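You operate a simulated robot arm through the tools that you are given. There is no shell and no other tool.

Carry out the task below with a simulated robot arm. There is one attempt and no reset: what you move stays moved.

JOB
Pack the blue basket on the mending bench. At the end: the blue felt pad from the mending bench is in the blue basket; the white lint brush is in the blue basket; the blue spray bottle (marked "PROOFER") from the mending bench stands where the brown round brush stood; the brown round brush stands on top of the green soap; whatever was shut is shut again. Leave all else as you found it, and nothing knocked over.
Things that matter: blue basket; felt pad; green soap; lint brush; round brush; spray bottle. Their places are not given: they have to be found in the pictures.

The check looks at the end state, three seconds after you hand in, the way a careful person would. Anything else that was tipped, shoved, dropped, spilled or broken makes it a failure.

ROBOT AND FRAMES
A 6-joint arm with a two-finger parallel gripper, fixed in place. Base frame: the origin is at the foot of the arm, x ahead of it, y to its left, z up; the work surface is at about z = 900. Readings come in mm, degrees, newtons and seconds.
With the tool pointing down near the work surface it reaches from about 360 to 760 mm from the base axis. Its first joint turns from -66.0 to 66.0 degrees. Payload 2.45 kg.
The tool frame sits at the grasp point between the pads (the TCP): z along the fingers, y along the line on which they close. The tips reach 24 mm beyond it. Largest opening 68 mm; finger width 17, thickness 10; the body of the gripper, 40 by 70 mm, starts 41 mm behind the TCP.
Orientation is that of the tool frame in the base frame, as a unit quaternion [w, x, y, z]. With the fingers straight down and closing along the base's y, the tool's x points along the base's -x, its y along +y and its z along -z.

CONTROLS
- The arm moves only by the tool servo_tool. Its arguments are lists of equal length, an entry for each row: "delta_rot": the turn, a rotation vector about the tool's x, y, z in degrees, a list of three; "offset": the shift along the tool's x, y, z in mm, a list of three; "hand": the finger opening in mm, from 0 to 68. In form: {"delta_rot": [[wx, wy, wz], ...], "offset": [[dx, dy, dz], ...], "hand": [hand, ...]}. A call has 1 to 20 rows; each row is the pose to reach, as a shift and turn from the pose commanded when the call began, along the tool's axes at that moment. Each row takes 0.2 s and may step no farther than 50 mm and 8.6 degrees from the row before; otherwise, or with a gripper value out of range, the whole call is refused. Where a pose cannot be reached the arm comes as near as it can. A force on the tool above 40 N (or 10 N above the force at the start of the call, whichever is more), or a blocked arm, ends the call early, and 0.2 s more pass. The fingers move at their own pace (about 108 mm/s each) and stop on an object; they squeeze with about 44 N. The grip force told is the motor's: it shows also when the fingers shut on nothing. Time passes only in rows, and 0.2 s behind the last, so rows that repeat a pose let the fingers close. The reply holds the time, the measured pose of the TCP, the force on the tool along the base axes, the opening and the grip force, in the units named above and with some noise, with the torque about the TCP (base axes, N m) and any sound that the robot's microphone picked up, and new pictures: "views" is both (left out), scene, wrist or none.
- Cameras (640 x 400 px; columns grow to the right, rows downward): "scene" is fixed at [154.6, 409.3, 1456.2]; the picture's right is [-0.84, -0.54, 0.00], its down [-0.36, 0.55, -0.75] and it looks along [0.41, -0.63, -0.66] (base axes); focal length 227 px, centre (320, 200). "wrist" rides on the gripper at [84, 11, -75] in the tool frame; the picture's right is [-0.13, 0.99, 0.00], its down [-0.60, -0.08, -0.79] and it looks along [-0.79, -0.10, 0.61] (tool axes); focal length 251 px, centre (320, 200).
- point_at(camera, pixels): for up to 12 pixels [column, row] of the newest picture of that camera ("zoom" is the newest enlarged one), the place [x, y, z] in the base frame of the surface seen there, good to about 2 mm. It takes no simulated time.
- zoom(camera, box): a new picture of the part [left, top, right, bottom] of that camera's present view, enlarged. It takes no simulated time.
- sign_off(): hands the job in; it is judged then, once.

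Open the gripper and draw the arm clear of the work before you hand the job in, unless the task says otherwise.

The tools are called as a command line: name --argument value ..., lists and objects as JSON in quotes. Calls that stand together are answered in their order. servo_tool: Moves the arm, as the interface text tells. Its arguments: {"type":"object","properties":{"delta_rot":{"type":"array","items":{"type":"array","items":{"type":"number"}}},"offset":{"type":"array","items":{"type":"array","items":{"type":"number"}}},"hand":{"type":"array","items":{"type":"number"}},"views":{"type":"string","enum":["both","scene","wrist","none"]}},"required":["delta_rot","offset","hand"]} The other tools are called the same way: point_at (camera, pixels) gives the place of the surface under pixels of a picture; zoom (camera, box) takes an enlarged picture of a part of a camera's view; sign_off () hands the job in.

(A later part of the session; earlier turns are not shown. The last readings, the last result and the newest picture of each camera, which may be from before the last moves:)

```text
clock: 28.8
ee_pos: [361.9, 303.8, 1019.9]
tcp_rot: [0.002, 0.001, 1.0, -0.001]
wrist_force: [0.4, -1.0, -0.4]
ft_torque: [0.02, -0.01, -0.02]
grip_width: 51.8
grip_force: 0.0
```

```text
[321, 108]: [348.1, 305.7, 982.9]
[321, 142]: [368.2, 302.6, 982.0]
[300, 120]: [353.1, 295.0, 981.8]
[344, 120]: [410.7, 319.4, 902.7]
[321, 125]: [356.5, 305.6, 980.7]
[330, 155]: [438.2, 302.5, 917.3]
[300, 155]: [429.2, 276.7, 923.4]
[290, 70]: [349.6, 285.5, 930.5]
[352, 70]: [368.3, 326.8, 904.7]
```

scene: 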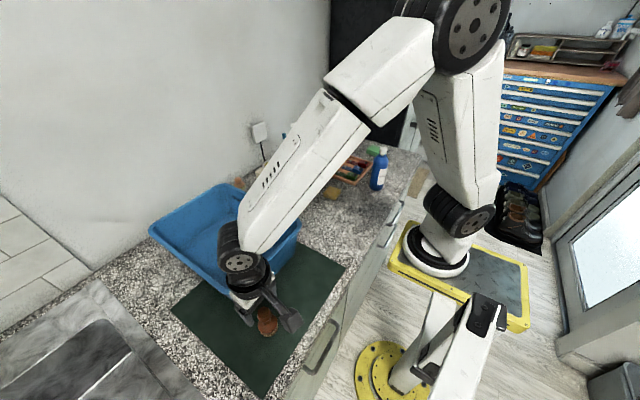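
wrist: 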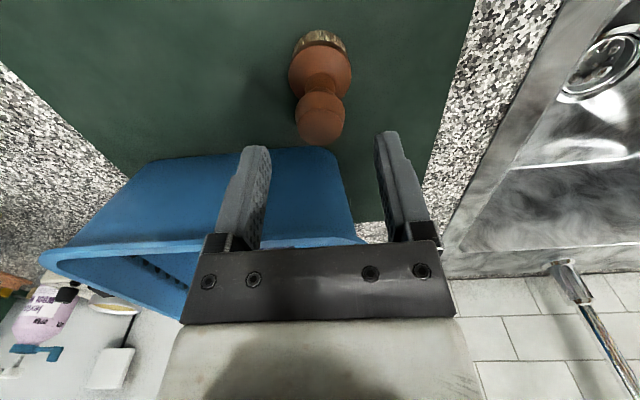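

The knob centre is (358,304.5), matching. I descend to z≈969 and close on the knob.

servo_tool --delta_rot '[[0, 0, 0], [0, 0, 0], [0, 0, 0], [0, 0, 0], [0, 0, 0], [0, 0, 0], [0, 0, 0], [0, 0, 0]]' --offset '[[0.5, 0, 20], [1, 0, 38], [1, 0, 48], [1, 0, 52], [1, 0, 52], [1, 0, 52], [1, 0, 52], [1, 0, 52]]' --hand '[52, 52, 52, 52, 52, 15, 15, 15]'

```text
clock: 30.6
ee_pos: [358.4, 304.5, 968.7]
tcp_rot: [0.001, 0.001, 1.0, 0.0]
wrist_force: [-0.4, -0.1, 0.0]
ft_torque: [-0.02, 0.06, -0.01]
grip_width: 26.8
grip_force: 41.5
```

scene: 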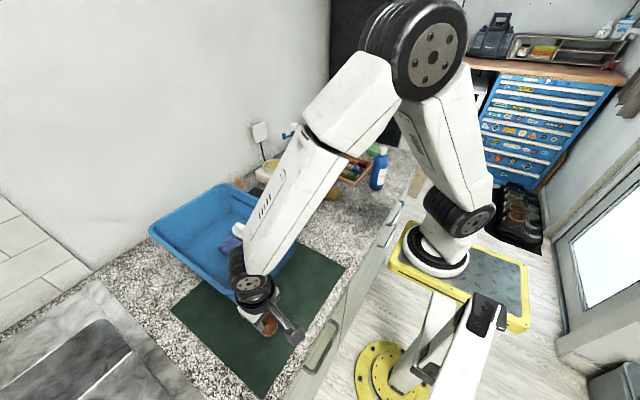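
wrist: 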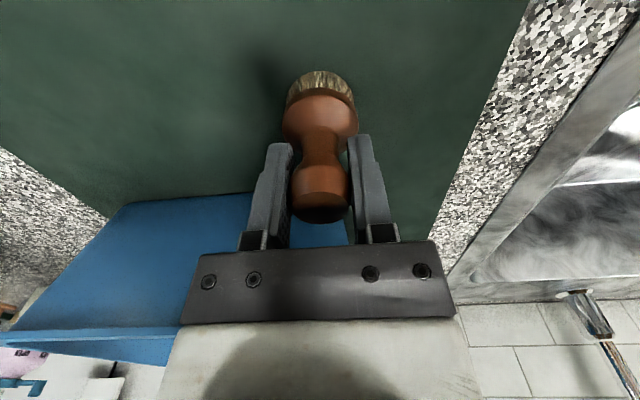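

The knob is gripped (26.8 mm). I lift straight to z≈1175 and verify the brush hangs upright.

servo_tool --delta_rot '[[0, 0, 0], [0, 0, 0], [0, 0, 0], [0, 0, 0], [0, 0, 0], [0, 0, 0], [0, 0, 0]]' --offset '[[0, 0, -15], [0, 0, -45], [0, 0, -90], [0, 0, -135], [0, 0, -180], [0, 0, -206], [0, 0, -206]]' --hand '[15, 15, 15, 15, 15, 15, 15]'

```text
clock: 32.2
ee_pos: [356.0, 306.0, 1174.4]
tcp_rot: [0.001, 0.001, 1.0, 0.0]
wrist_force: [1.0, 0.4, -0.8]
ft_torque: [0.02, 0.02, 0.01]
grip_width: 26.3
grip_force: 41.6
```

scene: 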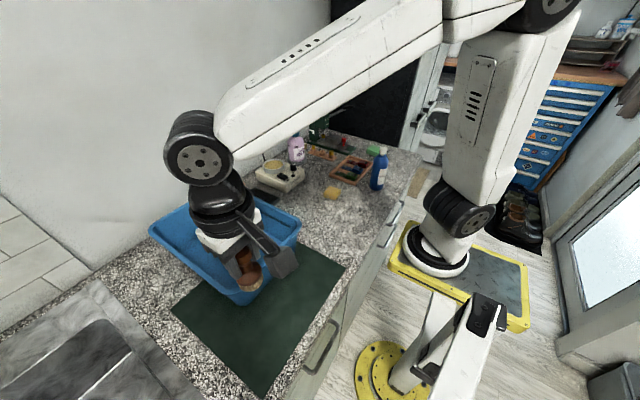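
wrist: 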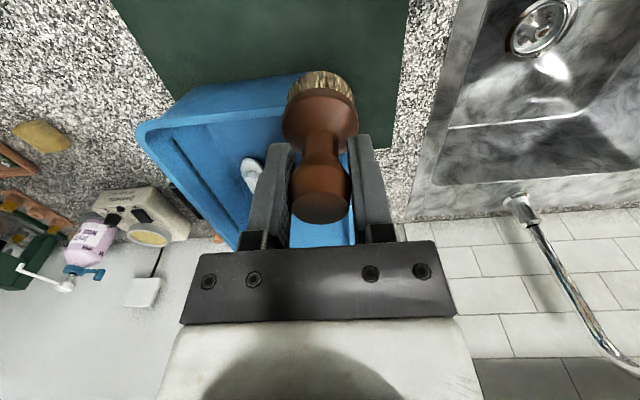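

The brush hangs upright. I carry it across to about (440,-490) at z≈1175, above everything on the bench.

servo_tool --delta_rot '[[0, 0, 0], [0, 0, 0], [0, 0, 0], [0, 0, 0], [0, 0, 0], [0, 0, 0], [0, 0, 0], [0, 0, 0], [0, 0, 0], [0, 0, 0], [0, 0, 0], [0, 0, 0], [0, 0, 0], [0, 0, 0], [0, 0, 0], [0, 0, 0], [0, 0, 0], [0, 0, 0], [0, 0, 0], [0, 0, 0]]' --offset '[[-5, -30, 0], [-12, -74, 0], [-18, -120, 0], [-24, -167, 0], [-30, -214, 0], [-36, -261, 0], [-40, -308, 0], [-44, -355, 0], [-48, -402, 0], [-52, -449, 0], [-56, -496, 0], [-60, -543, 0], [-64, -590, 0], [-68, -637, 0], [-72, -684, 0], [-76, -730, 0], [-80, -770, 0], [-83, -795, 0], [-83, -795, 0], [-83, -795, 0]]' --hand '[15, 15, 15, 15, 15, 15, 15, 15, 15, 15, 15, 15, 15, 15, 15, 15, 15, 15, 15, 15]'

```text
clock: 36.4
ee_pos: [439.1, -492.3, 1174.5]
tcp_rot: [0.002, 0.001, 1.0, -0.001]
wrist_force: [0.2, 0.4, 0.1]
ft_torque: [0.01, -0.01, 0.01]
grip_width: 26.6
grip_force: 41.8
```

scene: 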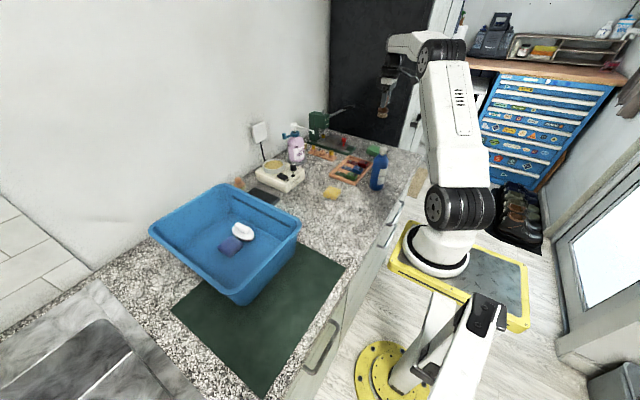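
wrist: 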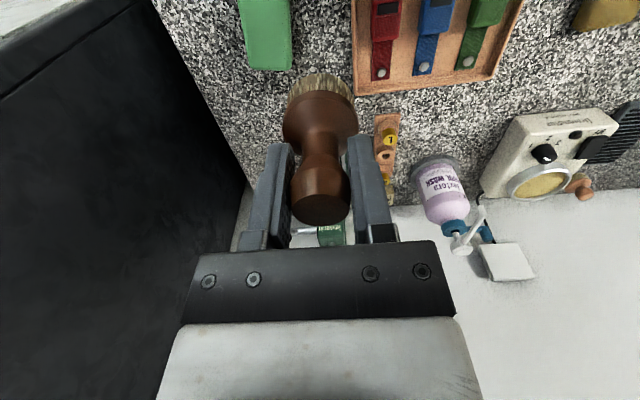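

Both items are visible in the basket. The soap is cut at the wrist picture's top edge (265,30), so I back off in x and shift in y to see it whole.

servo_tool --delta_rot '[[0, 0, 0], [0, 0, 0], [0, 0, 0], [0, 0, 0]]' --offset '[[35, -20, 0], [65, -40, 0], [65, -40, 0], [65, -40, 0]]' --hand '[15, 15, 15, 15]'

```text
clock: 37.4
ee_pos: [374.2, -531.0, 1174.2]
tcp_rot: [0.002, 0.001, 1.0, -0.001]
wrist_force: [-0.3, -0.5, -1.2]
ft_torque: [0.04, 0.03, 0.01]
grip_width: 26.8
grip_force: 41.9
```

scene: 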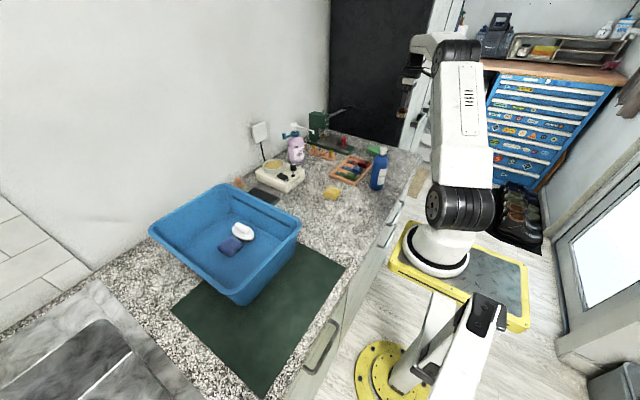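
wrist: 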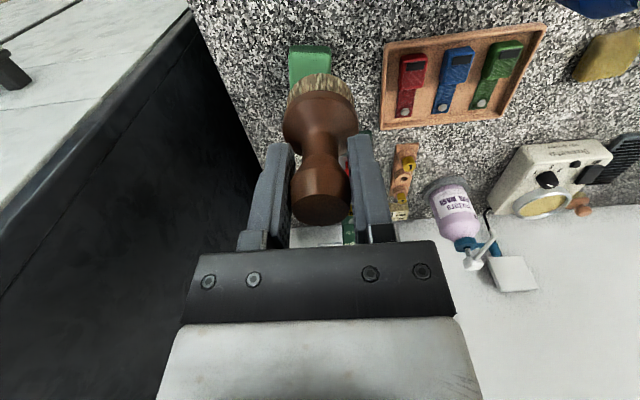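

Now the brush hides the soap. I shift y back by 45 mm so that the soap appears beside it.

servo_tool --delta_rot '[[0, 0, 0], [0, 0, 0], [0, 0, 0], [0, 0, 0]]' --offset '[[0, 30, 0], [-10, 60, 0], [-10, 60, 0], [-10, 60, 0]]' --hand '[15, 15, 15, 15]'

zoom --camera "wrist" --box '[210, 10, 330, 110]'

zoom --camera "scene" --box '[355, 135, 405, 170]'

```text
clock: 38.4
ee_pos: [383.6, -469.8, 1173.1]
tcp_rot: [0.003, 0.001, 1.0, -0.001]
wrist_force: [0.1, -0.1, -0.1]
ft_torque: [-0.02, 0.0, 0.01]
grip_width: 26.5
grip_force: 42.0
```

scene: 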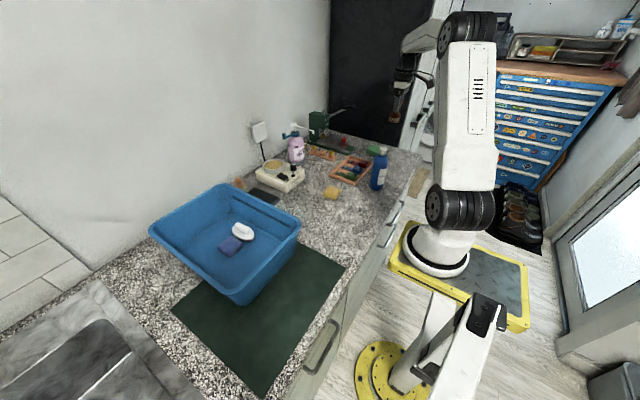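
wrist: 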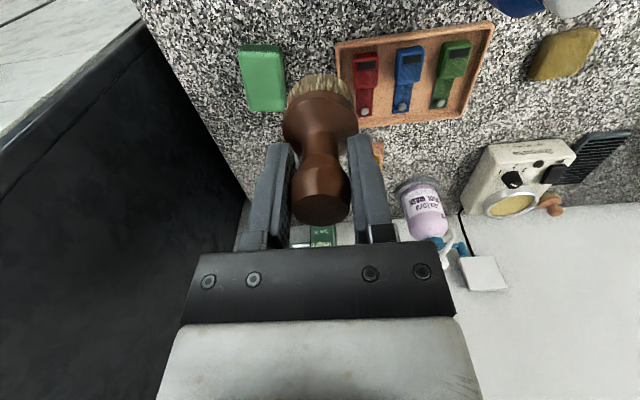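

```text
4.00 times, centred on (270, 60) of wrist
```

zoom: 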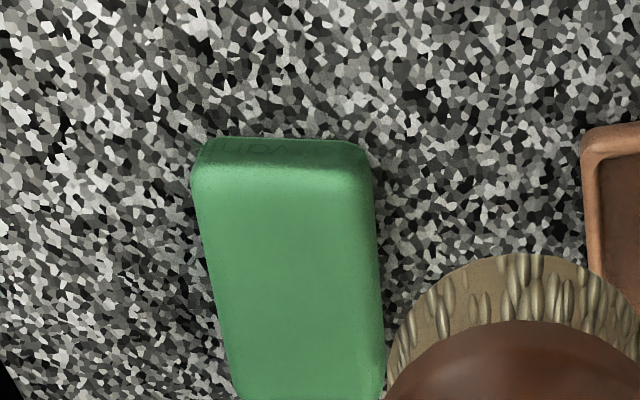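

```text
11.43 times, centred on (380, 152) of scene
```

zoom: 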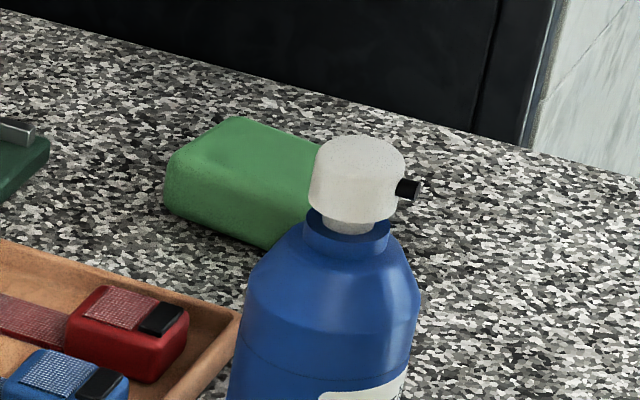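

The soap is now whole at wrist (262,78), with corners around (241,53), (281,51), (286,109), (252,110). I measure its outline and top.

point_at --camera "wrist" --pixels '[[244, 55], [279, 53], [282, 105], [255, 107], [262, 78], [245, 75], [279, 75], [262, 53], [268, 109], [262, 65], [262, 95], [270, 85]]'

```text
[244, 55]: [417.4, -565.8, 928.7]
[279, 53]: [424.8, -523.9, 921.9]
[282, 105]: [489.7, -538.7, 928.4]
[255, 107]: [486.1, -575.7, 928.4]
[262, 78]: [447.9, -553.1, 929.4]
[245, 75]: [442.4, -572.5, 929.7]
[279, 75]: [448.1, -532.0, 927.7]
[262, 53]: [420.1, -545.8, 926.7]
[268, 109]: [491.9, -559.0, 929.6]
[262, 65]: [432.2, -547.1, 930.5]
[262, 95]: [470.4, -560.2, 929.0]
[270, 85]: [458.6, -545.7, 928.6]
```

Soap top centre is at about (456,-552), z≈929.5, with its long axis roughly along x (≈-10°), ~75×42 mm. I move the brush above it and descend to z≈1030 (brush bottom ≈964).

servo_tool --delta_rot '[[0, 0, 0], [0, 0, 0], [0, 0, 0], [0, 0, 0], [0, 0, 0], [0, 0, 0], [0, 0, 0], [0, 0, 0], [0, 0, 0]]' --offset '[[-24, -28, 0], [-48, -56, 0], [-70.4, -82.1, 0], [-70.4, -82.1, 40], [-70.4, -82.1, 80], [-70.4, -82.1, 115], [-70.4, -82.1, 140], [-70.4, -82.1, 145], [-70.4, -82.1, 145]]' --hand '[15, 15, 15, 15, 15, 15, 15, 15, 15]'

zoom --camera "wrist" --box '[220, 30, 420, 230]'

zoom --camera "scene" --box '[340, 100, 420, 170]'

```text
clock: 40.4
ee_pos: [458.5, -560.7, 1028.3]
tcp_rot: [0.003, 0.0, 1.0, 0.001]
wrist_force: [0.0, -0.8, -0.7]
ft_torque: [-0.01, 0.0, 0.01]
grip_width: 26.6
grip_force: 41.5
out of reach, approached as far as the arm can: row 3, 4, 6, 7, 8, 9
```

scene: 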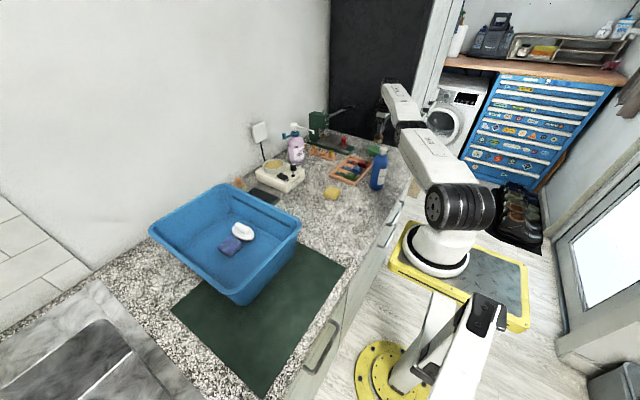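
wrist: 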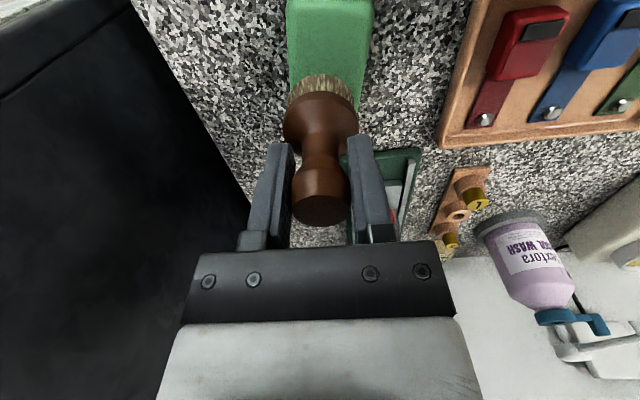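

```text
2.00 times, centred on (320, 130) of wrist
```

zoom: 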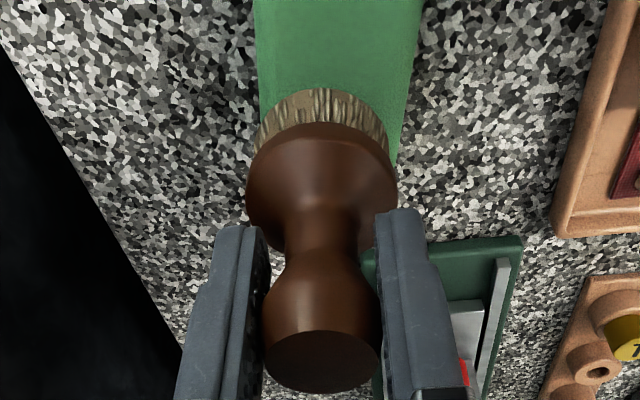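

```text
5.71 times, centred on (380, 135) of scene
```

zoom: 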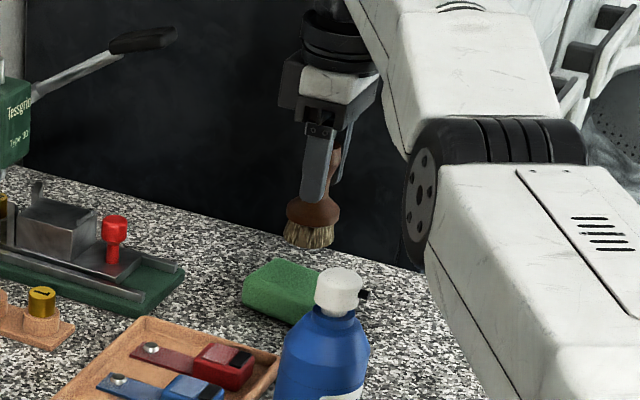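

The reply says the pose was out of reach and the TCP settled at (458.5,-560.7,1028), about 8 mm off in y. I hold position once with a small rise to see how the reading responds.

servo_tool --delta_rot '[[0, 0, 0], [0, 0, 0], [0, 0, 0]]' --offset '[[0, 0, 0], [0, 0, 0], [0, 0, 0]]' --hand '[15, 15, 15]' --views "none"

```text
clock: 41.2
ee_pos: [458.0, -559.5, 1029.6]
tcp_rot: [0.002, 0.001, 1.0, 0.001]
wrist_force: [-0.7, 0.3, -1.3]
ft_torque: [0.04, 0.0, -0.03]
grip_width: 26.6
grip_force: 41.9
```

It is steady at about (458,-559.5). I command a small shift of +7.5 mm in y and -2 mm in x toward the soap centre and read back.

servo_tool --delta_rot '[[0, 0, 0], [0, 0, 0], [0, 0, 0], [0, 0, 0]]' --offset '[[1, 4, 0], [2, 7.5, 0], [2, 7.5, 0], [2, 7.5, 0]]' --hand '[15, 15, 15, 15]' --views "none"

```text
clock: 42.2
ee_pos: [460.4, -559.5, 1030.4]
tcp_rot: [0.002, 0.002, 1.0, 0.001]
wrist_force: [-0.8, 0.4, 0.9]
ft_torque: [0.01, -0.01, 0.0]
grip_width: 26.7
grip_force: 41.3
out of reach, approached as far as the arm can: row 1, 2, 3, 4
```

The arm reports it cannot reach that point though nearby ones worked earlier; I want to see the arm's posture for any limiting configuration.

zoom --camera "scene" --box '[340, 40, 540, 290]'

zoom --camera "wrist" --box '[120, 0, 440, 230]'

```text
1.60 times, centred on (440, 165) of scene
```

zoom: 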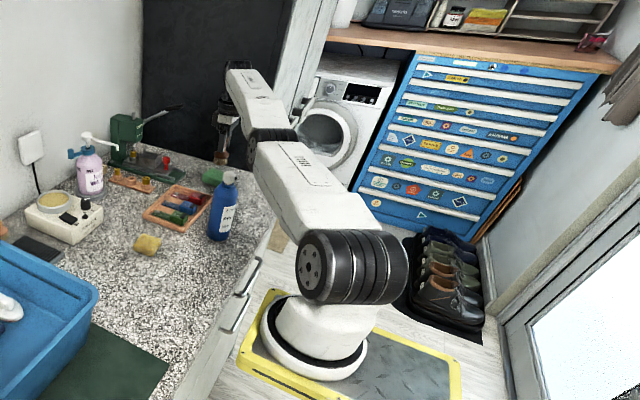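

```text
1.74 times, centred on (280, 115) of wrist
```

zoom: 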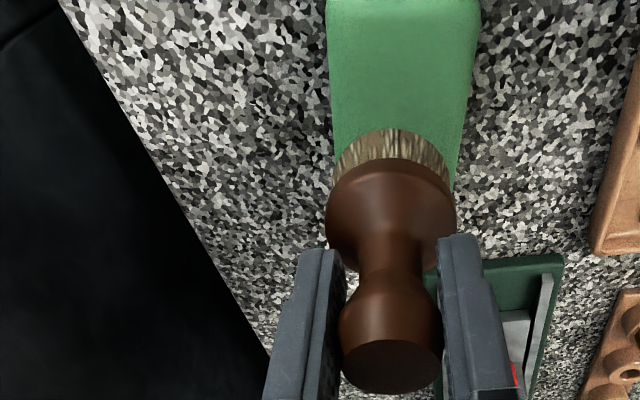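

The arm looks almost fully stretched (elbow nearly straight), which would explain a radial overshoot of ~7 mm. I back the tool inward along the radius to (415,-505) to re-bend the elbow and read the result.

servo_tool --delta_rot '[[0, 0, 0], [0, 0, 0], [0, 0, 0], [0, 0, 0], [0, 0, 0]]' --offset '[[15, 18, 0], [30, 37, 0], [45, 55, 0], [45, 55, 0], [45, 55, 0]]' --hand '[15, 15, 15, 15, 15]'

```text
clock: 43.4
ee_pos: [460.1, -558.8, 1030.1]
tcp_rot: [0.002, 0.001, 1.0, 0.001]
wrist_force: [0.6, -0.2, -0.5]
ft_torque: [-0.02, -0.02, -0.02]
grip_width: 26.8
grip_force: 41.8
out of reach, approached as far as the arm can: row 1, 2, 3, 4, 5
```

scene: 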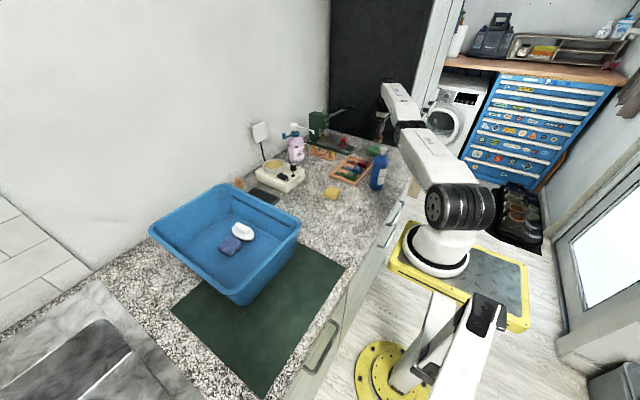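
wrist: 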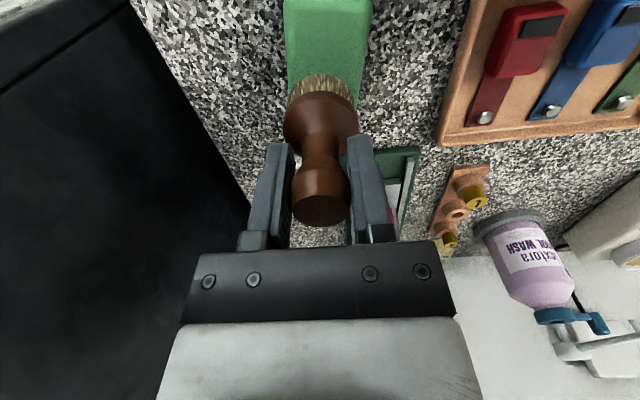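

It stays stuck on its outermost reach, consistent with a straight elbow held by a joint limit. I try pushing slightly outward then downward (staying ≥10 mm above the soap), then inward, to bring the elbow back to its normal bend.

servo_tool --delta_rot '[[0, 0, 0], [0, 0, 0], [0, 0, 0], [0, 0, 0], [0, 0, 0], [0, 0, 0], [0, 0, 0]]' --offset '[[-9.5, -11.6, 0], [-15.9, -19.3, 8], [-15.9, -19.3, 16], [-6.4, -7.7, 20], [0, 0, 20], [4.5, 5.4, 20], [4.5, 5.4, 20]]' --hand '[15, 15, 15, 15, 15, 15, 15]' --views "none"

```text
clock: 45.0
ee_pos: [459.0, -561.7, 1008.8]
tcp_rot: [0.002, 0.001, 1.0, 0.0]
wrist_force: [-0.6, 0.3, -0.4]
ft_torque: [0.03, 0.0, 0.0]
grip_width: 26.4
grip_force: 41.2
out of reach, approached as far as the arm can: row 1, 2, 3, 4, 6, 7
```

Still on the outer sphere, now at z≈1009. Since downward motion doesn't free the elbow, I try the opposite: move up and inward together, away from the soap.

servo_tool --delta_rot '[[0, 0, 0], [0, 0, 0], [0, 0, 0], [0, 0, 0], [0, 0, 0], [0, 0, 0], [0, 0, 0]]' --offset '[[0, 0, -20], [6.4, 7.7, -45], [12.7, 15.4, -75], [19, 23, -105], [32, 38.6, -135], [45, 54, -165], [45, 54, -165]]' --hand '[15, 15, 15, 15, 15, 15, 15]' --views "none"

```text
clock: 46.6
ee_pos: [415.4, -506.1, 1172.8]
tcp_rot: [0.002, 0.001, 1.0, 0.0]
wrist_force: [-0.6, 0.1, -0.8]
ft_torque: [0.01, -0.04, -0.02]
grip_width: 26.6
grip_force: 41.6
```

The arm is free again: all rows reached, now at (415,-506,1173). I descend first to z≈1035 at this shorter radius, then move outward to the soap centre.

servo_tool --delta_rot '[[0, 0, 0], [0, 0, 0], [0, 0, 0], [0, 0, 0], [0, 0, 0], [0, 0, 0], [0, 0, 0], [0, 0, 0], [0, 0, 0], [0, 0, 0]]' --offset '[[0, 0, 40], [0, 0, 80], [0, 0, 120], [0, 0, 145], [0, 0, 145], [-14, -16, 145], [-28, -32, 145], [-40.3, -46.2, 145], [-40.3, -46.2, 145], [-40.3, -46.2, 145]]' --hand '[15, 15, 15, 15, 15, 15, 15, 15, 15, 15]'

```text
clock: 48.8
ee_pos: [454.6, -556.5, 1029.7]
tcp_rot: [0.001, 0.001, 1.0, 0.0]
wrist_force: [0.9, 0.3, -0.5]
ft_torque: [-0.01, -0.07, -0.01]
grip_width: 26.9
grip_force: 41.4
```

scene: 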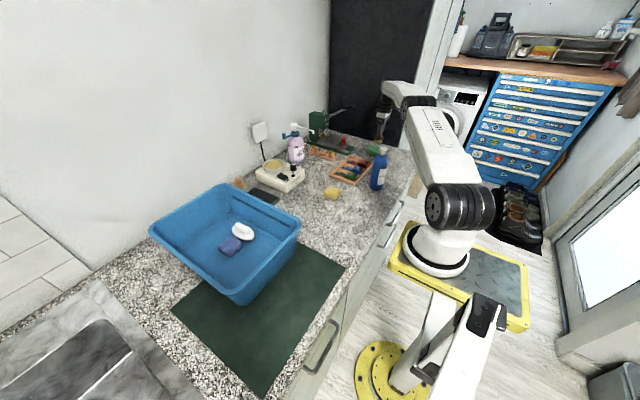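
wrist: 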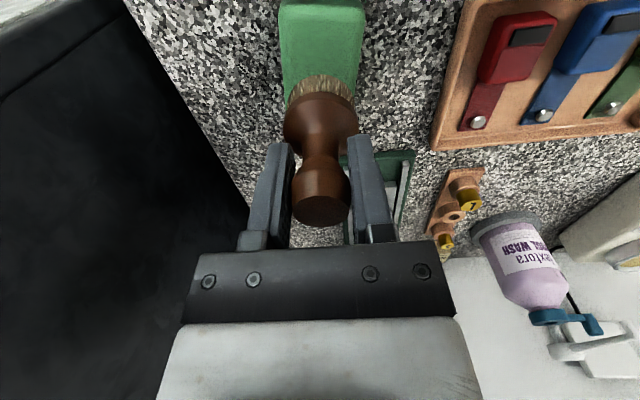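

Reached without complaint at (454.6,-556.5,1029.7). I adjust +1 mm x and +4 mm y, and take a second reading and views.

servo_tool --delta_rot '[[0, 0, 0], [0, 0, 0]]' --offset '[[-1, 3.5, 0], [-1, 3.5, 0]]' --hand '[15, 15]' --views "none"

servo_tool --delta_rot '[[0, 0, 0]]' --offset '[[0, 0, 0]]' --hand '[15]'

zoom --camera "wrist" --box '[220, 0, 420, 130]'

zoom --camera "scene" --box '[350, 100, 410, 165]'

```text
clock: 49.4
ee_pos: [456.2, -551.2, 1029.3]
tcp_rot: [0.002, 0.001, 1.0, -0.001]
wrist_force: [-0.5, 0.5, -0.3]
ft_torque: [-0.01, 0.03, 0.01]
grip_width: 26.4
grip_force: 41.5
```

```text
clock: 49.8
ee_pos: [457.0, -551.1, 1028.3]
tcp_rot: [0.002, 0.0, 1.0, 0.001]
wrist_force: [0.1, -1.3, -1.0]
ft_torque: [0.01, -0.01, -0.01]
grip_width: 26.6
grip_force: 41.7
```

scene: 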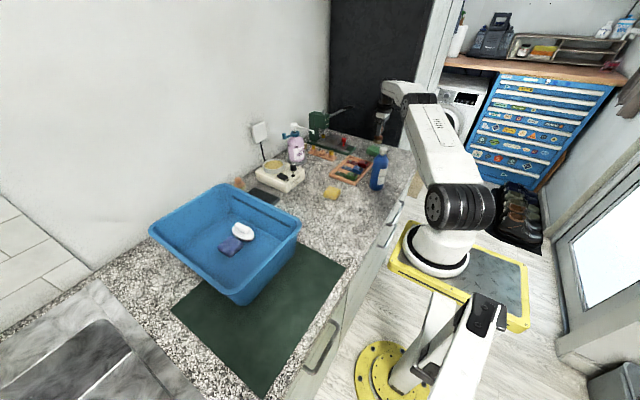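
wrist: 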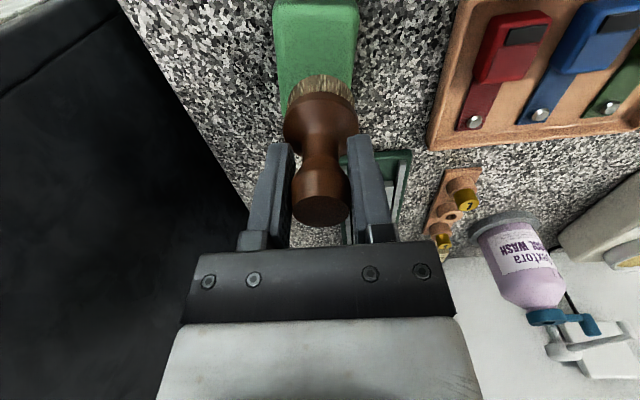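

```text
3.08 times, centred on (320, 65) of wrist
```

zoom: 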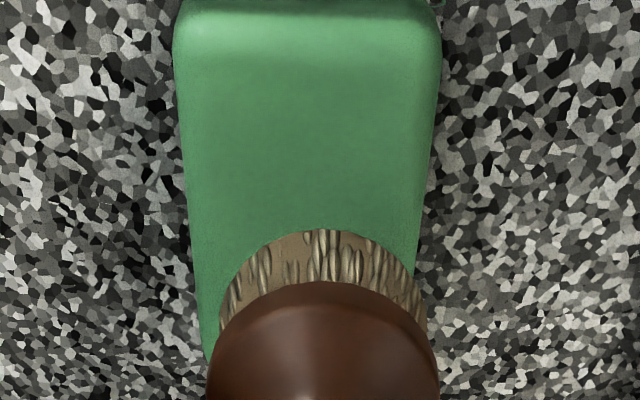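

```text
6.15 times, centred on (380, 132) of scene
```

zoom: 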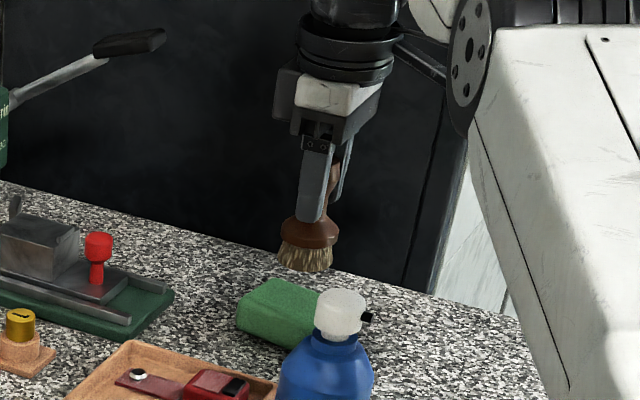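

I re-measure the soap's side edges in this view and the brush's bristle rim to check centring.

point_at --camera "zoom" --pixels '[[365, 260]]'

point_at --camera "wrist" --pixels '[[277, 30], [357, 30], [279, 60], [354, 60], [282, 90], [316, 5], [320, 60], [322, 80], [293, 95], [353, 95]]'

```text
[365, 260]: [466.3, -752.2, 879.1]
```

```text
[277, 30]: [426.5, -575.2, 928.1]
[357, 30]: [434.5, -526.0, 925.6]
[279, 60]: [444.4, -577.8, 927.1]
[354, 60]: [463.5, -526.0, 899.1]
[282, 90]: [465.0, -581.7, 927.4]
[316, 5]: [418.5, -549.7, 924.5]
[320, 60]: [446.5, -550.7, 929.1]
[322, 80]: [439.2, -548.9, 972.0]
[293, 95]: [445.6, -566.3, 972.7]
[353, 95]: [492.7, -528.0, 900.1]
```

Soap centre refines to about (456,-555); the brush centre is now ≈(457.5,-550.5). I shift by (-1.5,-4.5) and descend to z≈1000, leaving ~4 mm to the soap.

servo_tool --delta_rot '[[0, 0, 0], [0, 0, 0], [0, 0, 0], [0, 0, 0], [0, 0, 0]]' --offset '[[1.5, -4.5, 0], [1.5, -4.5, 15], [1.5, -4.5, 25], [1.5, -4.5, 29], [1.5, -4.5, 29]]' --hand '[15, 15, 15, 15, 15]'

zoom --camera "wrist" --box '[220, 0, 420, 130]'

zoom --camera "scene" --box '[350, 100, 410, 165]'

```text
clock: 51.0
ee_pos: [454.9, -556.2, 999.5]
tcp_rot: [0.002, 0.0, 1.0, -0.001]
wrist_force: [-0.1, 0.9, 0.1]
ft_torque: [0.0, 0.02, 0.01]
grip_width: 26.5
grip_force: 41.6
```

scene: 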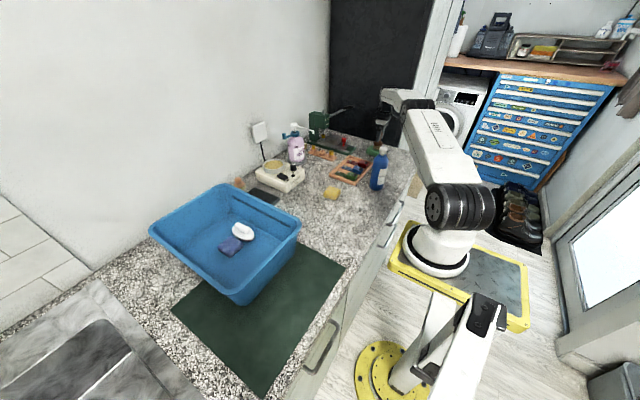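
wrist: 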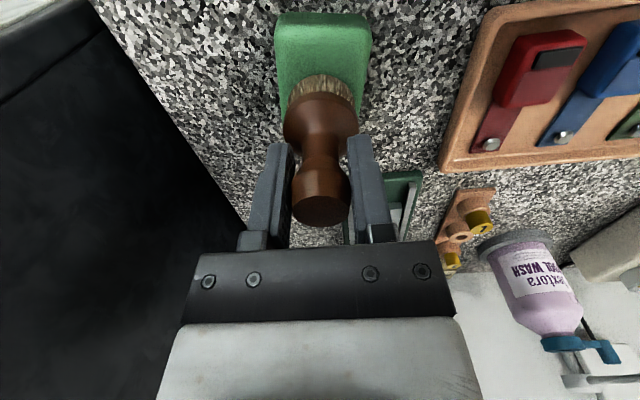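

```text
3.08 times, centred on (320, 65) of wrist
```

zoom: 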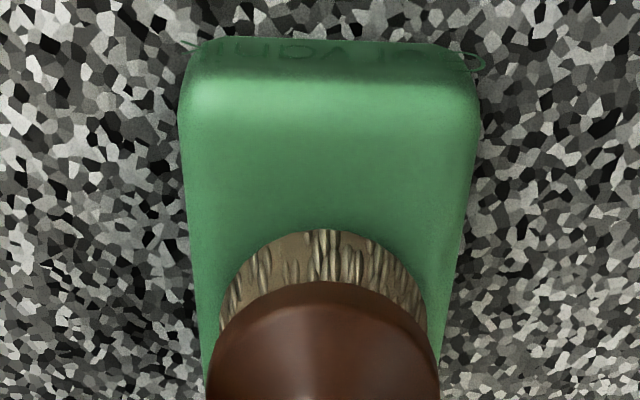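

```text
6.15 times, centred on (380, 132) of scene
```

zoom: 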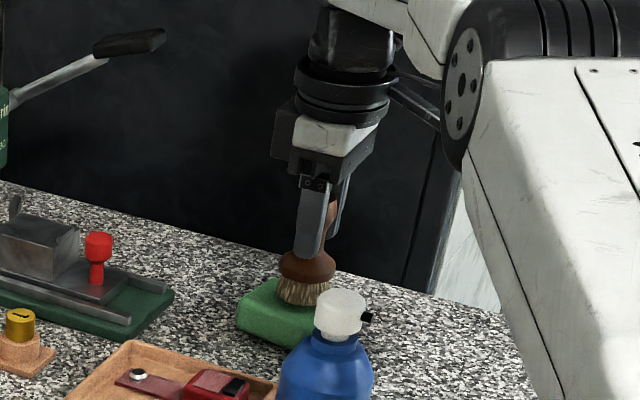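

The brush is laterally centred over the soap. I measure the soap's visible points and the bristles again to confirm centring along x.

point_at --camera "wrist" --pixels '[[280, 45], [365, 45], [325, 22], [281, 80], [362, 80], [325, 60], [320, 80], [293, 95], [350, 95], [283, 115], [360, 100]]'

point_at --camera "zoom" --pixels '[[240, 320], [270, 280], [250, 300], [270, 330], [300, 300], [300, 265]]'

```text
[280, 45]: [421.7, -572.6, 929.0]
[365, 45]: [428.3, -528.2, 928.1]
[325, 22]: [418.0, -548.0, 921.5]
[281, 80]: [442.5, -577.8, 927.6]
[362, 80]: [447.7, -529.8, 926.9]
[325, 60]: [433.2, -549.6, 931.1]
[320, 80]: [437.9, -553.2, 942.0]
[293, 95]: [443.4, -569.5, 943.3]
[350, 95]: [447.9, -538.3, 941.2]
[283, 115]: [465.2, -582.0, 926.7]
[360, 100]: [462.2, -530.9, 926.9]
```

```text
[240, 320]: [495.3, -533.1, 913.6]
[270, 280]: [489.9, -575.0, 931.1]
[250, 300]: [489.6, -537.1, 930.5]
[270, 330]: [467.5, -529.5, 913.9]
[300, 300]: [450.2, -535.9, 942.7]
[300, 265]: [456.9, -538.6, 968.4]
```

Soap centre ≈(456,-555.5) and brush centre ≈(457,-555): well centred. I lower 2.5 mm and read the force.

servo_tool --delta_rot '[[0, 0, 0], [0, 0, 0]]' --offset '[[0, 0, 2.5], [0, 0, 2.5]]' --hand '[15, 15]' --views "none"

servo_tool --delta_rot '[[0, 0, 0], [0, 0, 0]]' --offset '[[0, 0, 1], [0, 0, 1]]' --hand '[15, 15]'

zoom --camera "scene" --box '[350, 100, 410, 165]'

```text
clock: 51.6
ee_pos: [454.8, -555.6, 997.8]
tcp_rot: [0.002, 0.001, 1.0, 0.0]
wrist_force: [-1.1, -0.7, -0.2]
ft_torque: [-0.03, -0.01, 0.01]
grip_width: 26.5
grip_force: 42.2
```

```text
clock: 52.2
ee_pos: [453.4, -555.4, 997.4]
tcp_rot: [0.002, 0.0, 1.0, 0.0]
wrist_force: [0.4, 0.1, -0.3]
ft_torque: [0.0, 0.04, -0.01]
grip_width: 26.4
grip_force: 42.0
```

scene: 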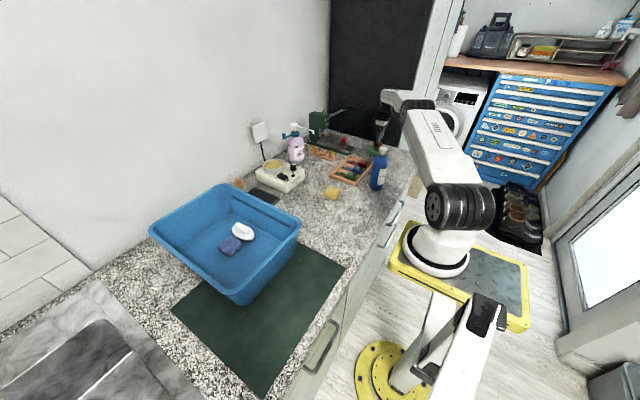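
wrist: 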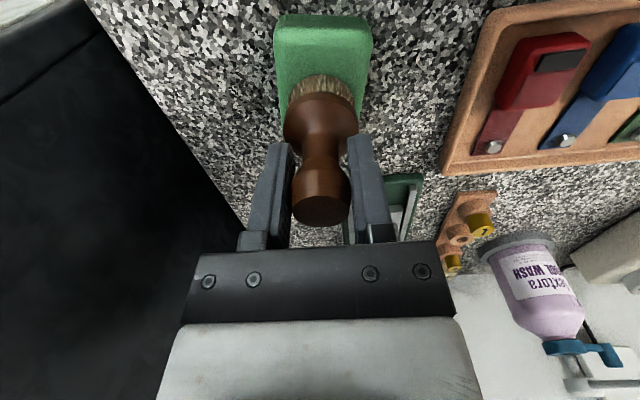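

```text
6.15 times, centred on (380, 132) of scene
```

zoom: 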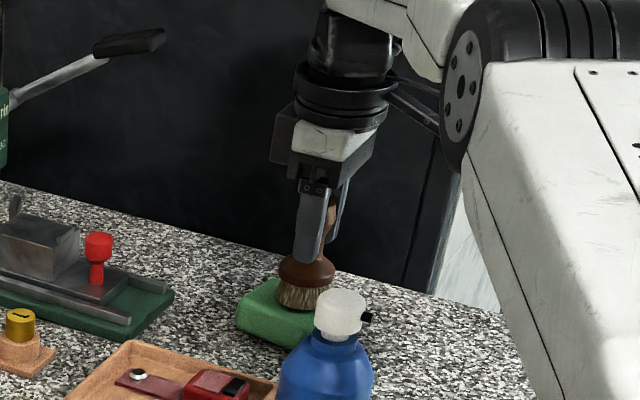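

No contact force yet. I lower in further 1 mm steps, reading the force each time.

servo_tool --delta_rot '[[0, 0, 0], [0, 0, 0]]' --offset '[[0, 0, 1], [0, 0, 1]]' --hand '[15, 15]' --views "none"

servo_tool --delta_rot '[[0, 0, 0], [0, 0, 0]]' --offset '[[0, 0, 0.7], [0, 0, 0.7]]' --hand '[15, 15]' --views "none"

```text
clock: 52.8
ee_pos: [454.7, -554.9, 996.3]
tcp_rot: [0.002, 0.0, 1.0, 0.0]
wrist_force: [0.0, -0.3, -0.8]
ft_torque: [0.02, 0.01, -0.01]
grip_width: 26.5
grip_force: 41.7
```

```text
clock: 53.4
ee_pos: [454.6, -554.7, 995.0]
tcp_rot: [0.002, 0.001, 1.0, 0.0]
wrist_force: [0.0, -0.8, 0.1]
ft_torque: [0.0, 0.0, 0.0]
grip_width: 26.8
grip_force: 41.4
```

Still no contact at z≈995. I look closely at the gap between bristles and soap.

zoom --camera "scene" --box '[366, 135, 392, 158]'

servo_tool --delta_rot '[[0, 0, 0], [0, 0, 0]]' --offset '[[0, 0, 0.8], [0, 0, 0.8]]' --hand '[15, 15]' --views "none"

```text
16.00 times, centred on (379, 146) of scene
```

zoom: 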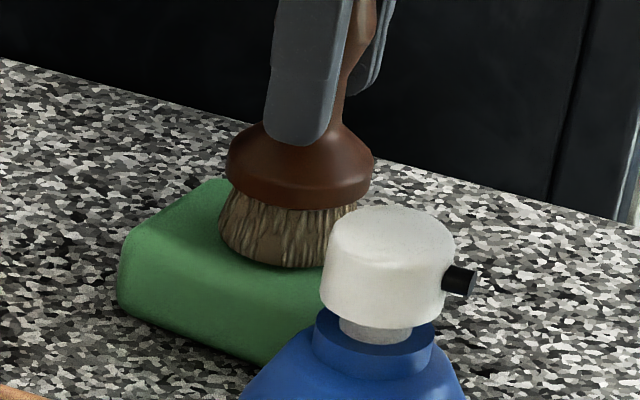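

```text
clock: 54.0
ee_pos: [455.8, -555.4, 994.1]
tcp_rot: [0.001, 0.001, 1.0, 0.0]
wrist_force: [-0.5, -0.3, -0.9]
ft_torque: [-0.04, 0.0, 0.02]
grip_width: 26.5
grip_force: 41.8
```

The gap is nearly closed visually, and the force is still about zero at z≈994. I continue in sub-millimetre steps.

servo_tool --delta_rot '[[0, 0, 0], [0, 0, 0]]' --offset '[[0, 0, 0.7], [0, 0, 0.7]]' --hand '[15, 15]' --views "none"

servo_tool --delta_rot '[[0, 0, 0], [0, 0, 0]]' --offset '[[0, 0, 0.5], [0, 0, 0.5]]' --hand '[15, 15]' --views "none"

zoom --camera "scene" --box '[366, 135, 392, 158]'

```text
clock: 54.6
ee_pos: [454.0, -555.4, 993.4]
tcp_rot: [0.003, 0.002, 1.0, 0.0]
wrist_force: [-0.7, 0.5, 1.1]
ft_torque: [-0.03, -0.02, 0.04]
grip_width: 26.5
grip_force: 41.4
```

```text
clock: 55.2
ee_pos: [455.2, -554.8, 993.4]
tcp_rot: [0.002, 0.001, 1.0, 0.0]
wrist_force: [-0.9, 2.1, 4.8]
ft_torque: [0.02, -0.01, -0.02]
grip_width: 26.7
grip_force: 41.6
```

```text
16.00 times, centred on (379, 146) of scene
```

zoom: 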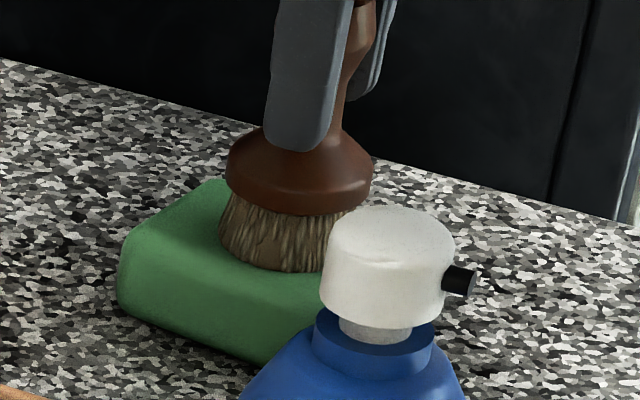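

Contact at 4.8 N upward, bristles seated on the soap. I open the fingers gradually to 52 mm without moving, then check.

servo_tool --delta_rot '[[0, 0, 0], [0, 0, 0], [0, 0, 0], [0, 0, 0]]' --offset '[[0, 0, 0], [0, 0, 0], [0, 0, 0], [0, 0, 0]]' --hand '[29, 33, 42, 52]'

zoom --camera "scene" --box '[360, 120, 400, 160]'

```text
clock: 56.2
ee_pos: [455.7, -555.6, 992.6]
tcp_rot: [0.001, 0.002, 1.0, 0.001]
wrist_force: [0.6, -0.2, 0.3]
ft_torque: [0.0, 0.02, 0.01]
grip_width: 51.8
grip_force: 0.0
```

scene: 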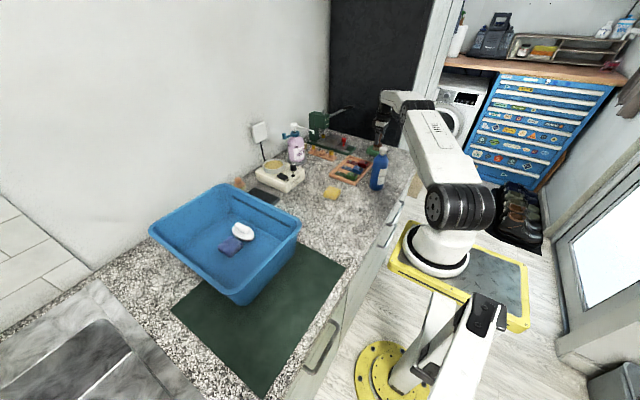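
wrist: 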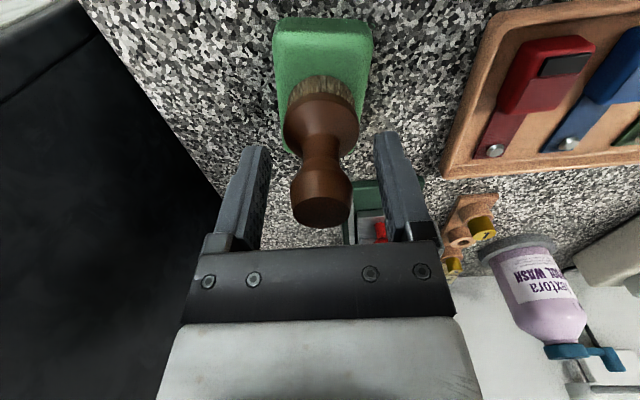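

```text
10.00 times, centred on (380, 140) of scene
```

zoom: 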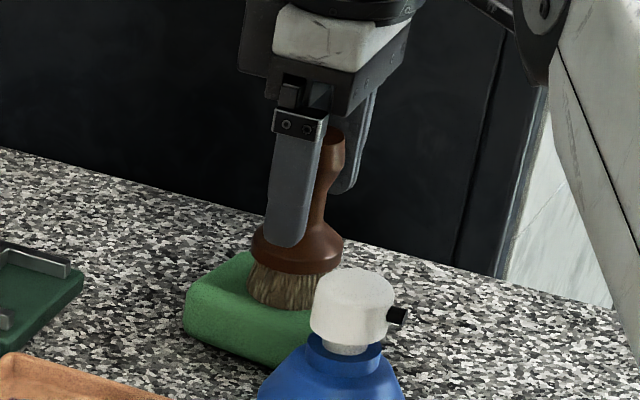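

The brush stands on the soap by itself. I lift up while easing back in -x (fingers straddle in y, so that direction is free) to avoid stretching the arm.

servo_tool --delta_rot '[[0, 0, 0], [0, 0, 0], [0, 0, 0], [0, 0, 0], [0, 0, 0], [0, 0, 0], [0, 0, 0], [0, 0, 0]]' --offset '[[0, 0, -12], [3, 0, -28], [12, 0, -48], [25, 0, -68], [40, 10, -95], [55, 35, -120], [65, 60, -140], [65, 60, -140]]' --hand '[52, 52, 52, 52, 52, 60, 68, 68]'

zoom --camera "scene" --box '[345, 110, 405, 200]'

```text
clock: 58.0
ee_pos: [389.1, -494.1, 1132.6]
tcp_rot: [0.002, 0.001, 1.0, 0.0]
wrist_force: [-0.1, 0.5, 0.4]
ft_torque: [0.0, 0.02, 0.0]
grip_width: 68.0
grip_force: 0.1
```

scene: 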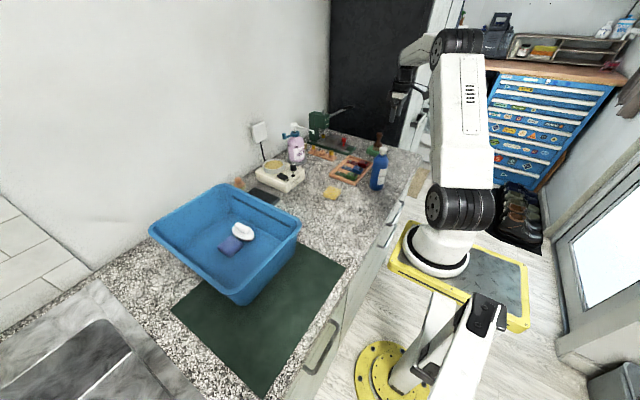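
wrist: 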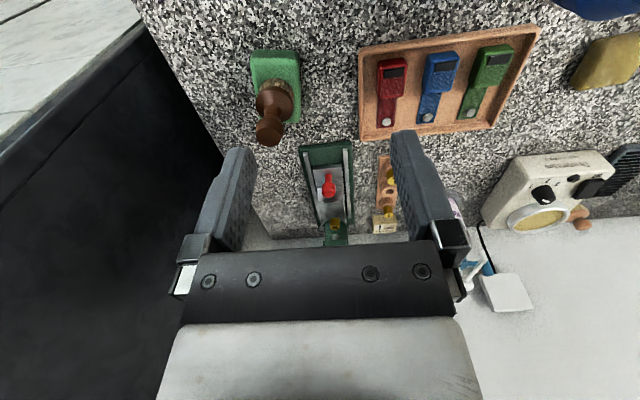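

```text
4.44 times, centred on (375, 155) of scene
```

zoom: 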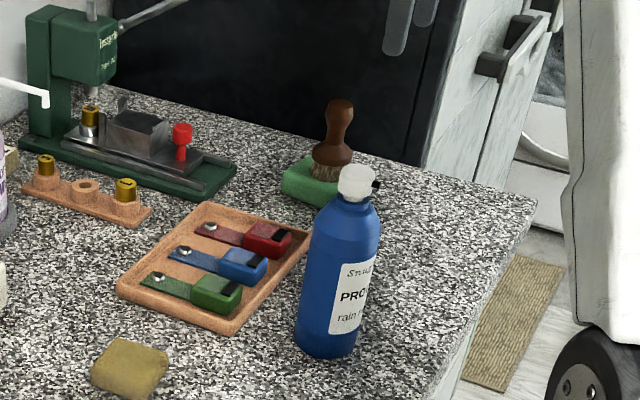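

The brush stands upright on the soap. Now I measure the PROOFER bottle: left/right body edges, shoulder, cap and base in the zoomed view.

zoom --camera "scene" --box '[360, 140, 400, 195]'

```text
7.27 times, centred on (380, 168) of scene
```

zoom: 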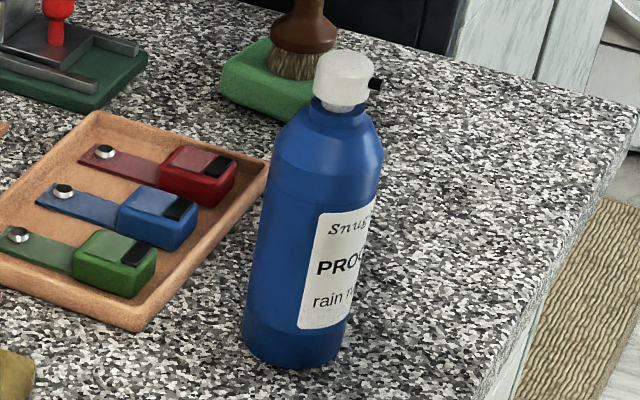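

point_at --camera "zoom" --pixels '[[270, 170], [378, 170], [325, 180], [258, 270], [350, 290], [300, 260], [290, 362], [247, 330], [340, 62], [318, 80], [372, 85], [340, 112]]'

servo_tool --delta_rot '[[0, 0, 0], [0, 0, 0], [0, 0, 0], [0, 0, 0], [0, 0, 0], [0, 0, 0], [0, 0, 0], [0, 0, 0]]' --offset '[[0, 40, -25], [5, 80, -50], [10, 120, -50], [15, 160, -50], [18, 200, -50], [18, 230, -50], [18, 230, -50], [18, 230, -50]]' --hand '[68, 68, 68, 68, 68, 68, 68, 68]'

```text
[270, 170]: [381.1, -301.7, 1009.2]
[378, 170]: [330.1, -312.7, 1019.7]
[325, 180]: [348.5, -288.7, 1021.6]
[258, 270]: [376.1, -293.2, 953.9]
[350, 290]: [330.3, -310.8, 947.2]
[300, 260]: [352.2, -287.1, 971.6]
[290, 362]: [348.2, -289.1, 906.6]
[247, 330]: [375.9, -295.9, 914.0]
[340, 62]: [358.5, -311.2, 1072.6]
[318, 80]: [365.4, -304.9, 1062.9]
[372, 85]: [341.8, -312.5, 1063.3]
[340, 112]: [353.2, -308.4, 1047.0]
```

```text
clock: 59.8
ee_pos: [371.4, -266.5, 1183.0]
tcp_rot: [0.001, 0.001, 1.0, 0.0]
wrist_force: [1.2, 0.4, 0.0]
ft_torque: [0.0, 0.01, -0.01]
grip_width: 67.9
grip_force: 0.0
```

scene: 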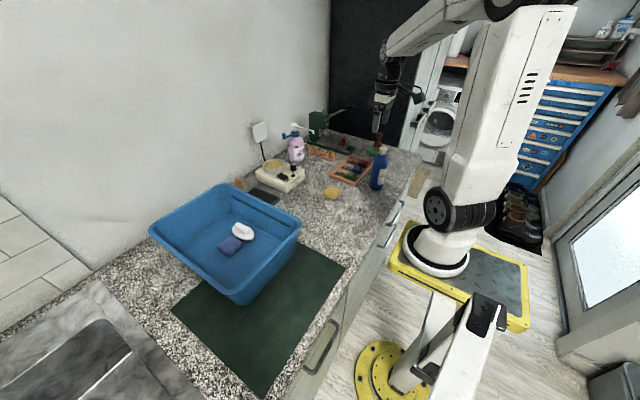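
wrist: 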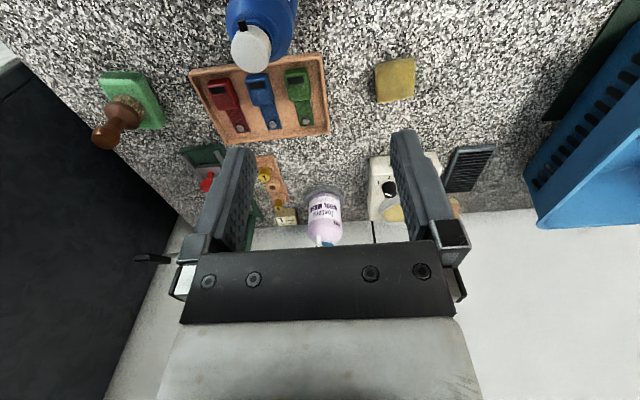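

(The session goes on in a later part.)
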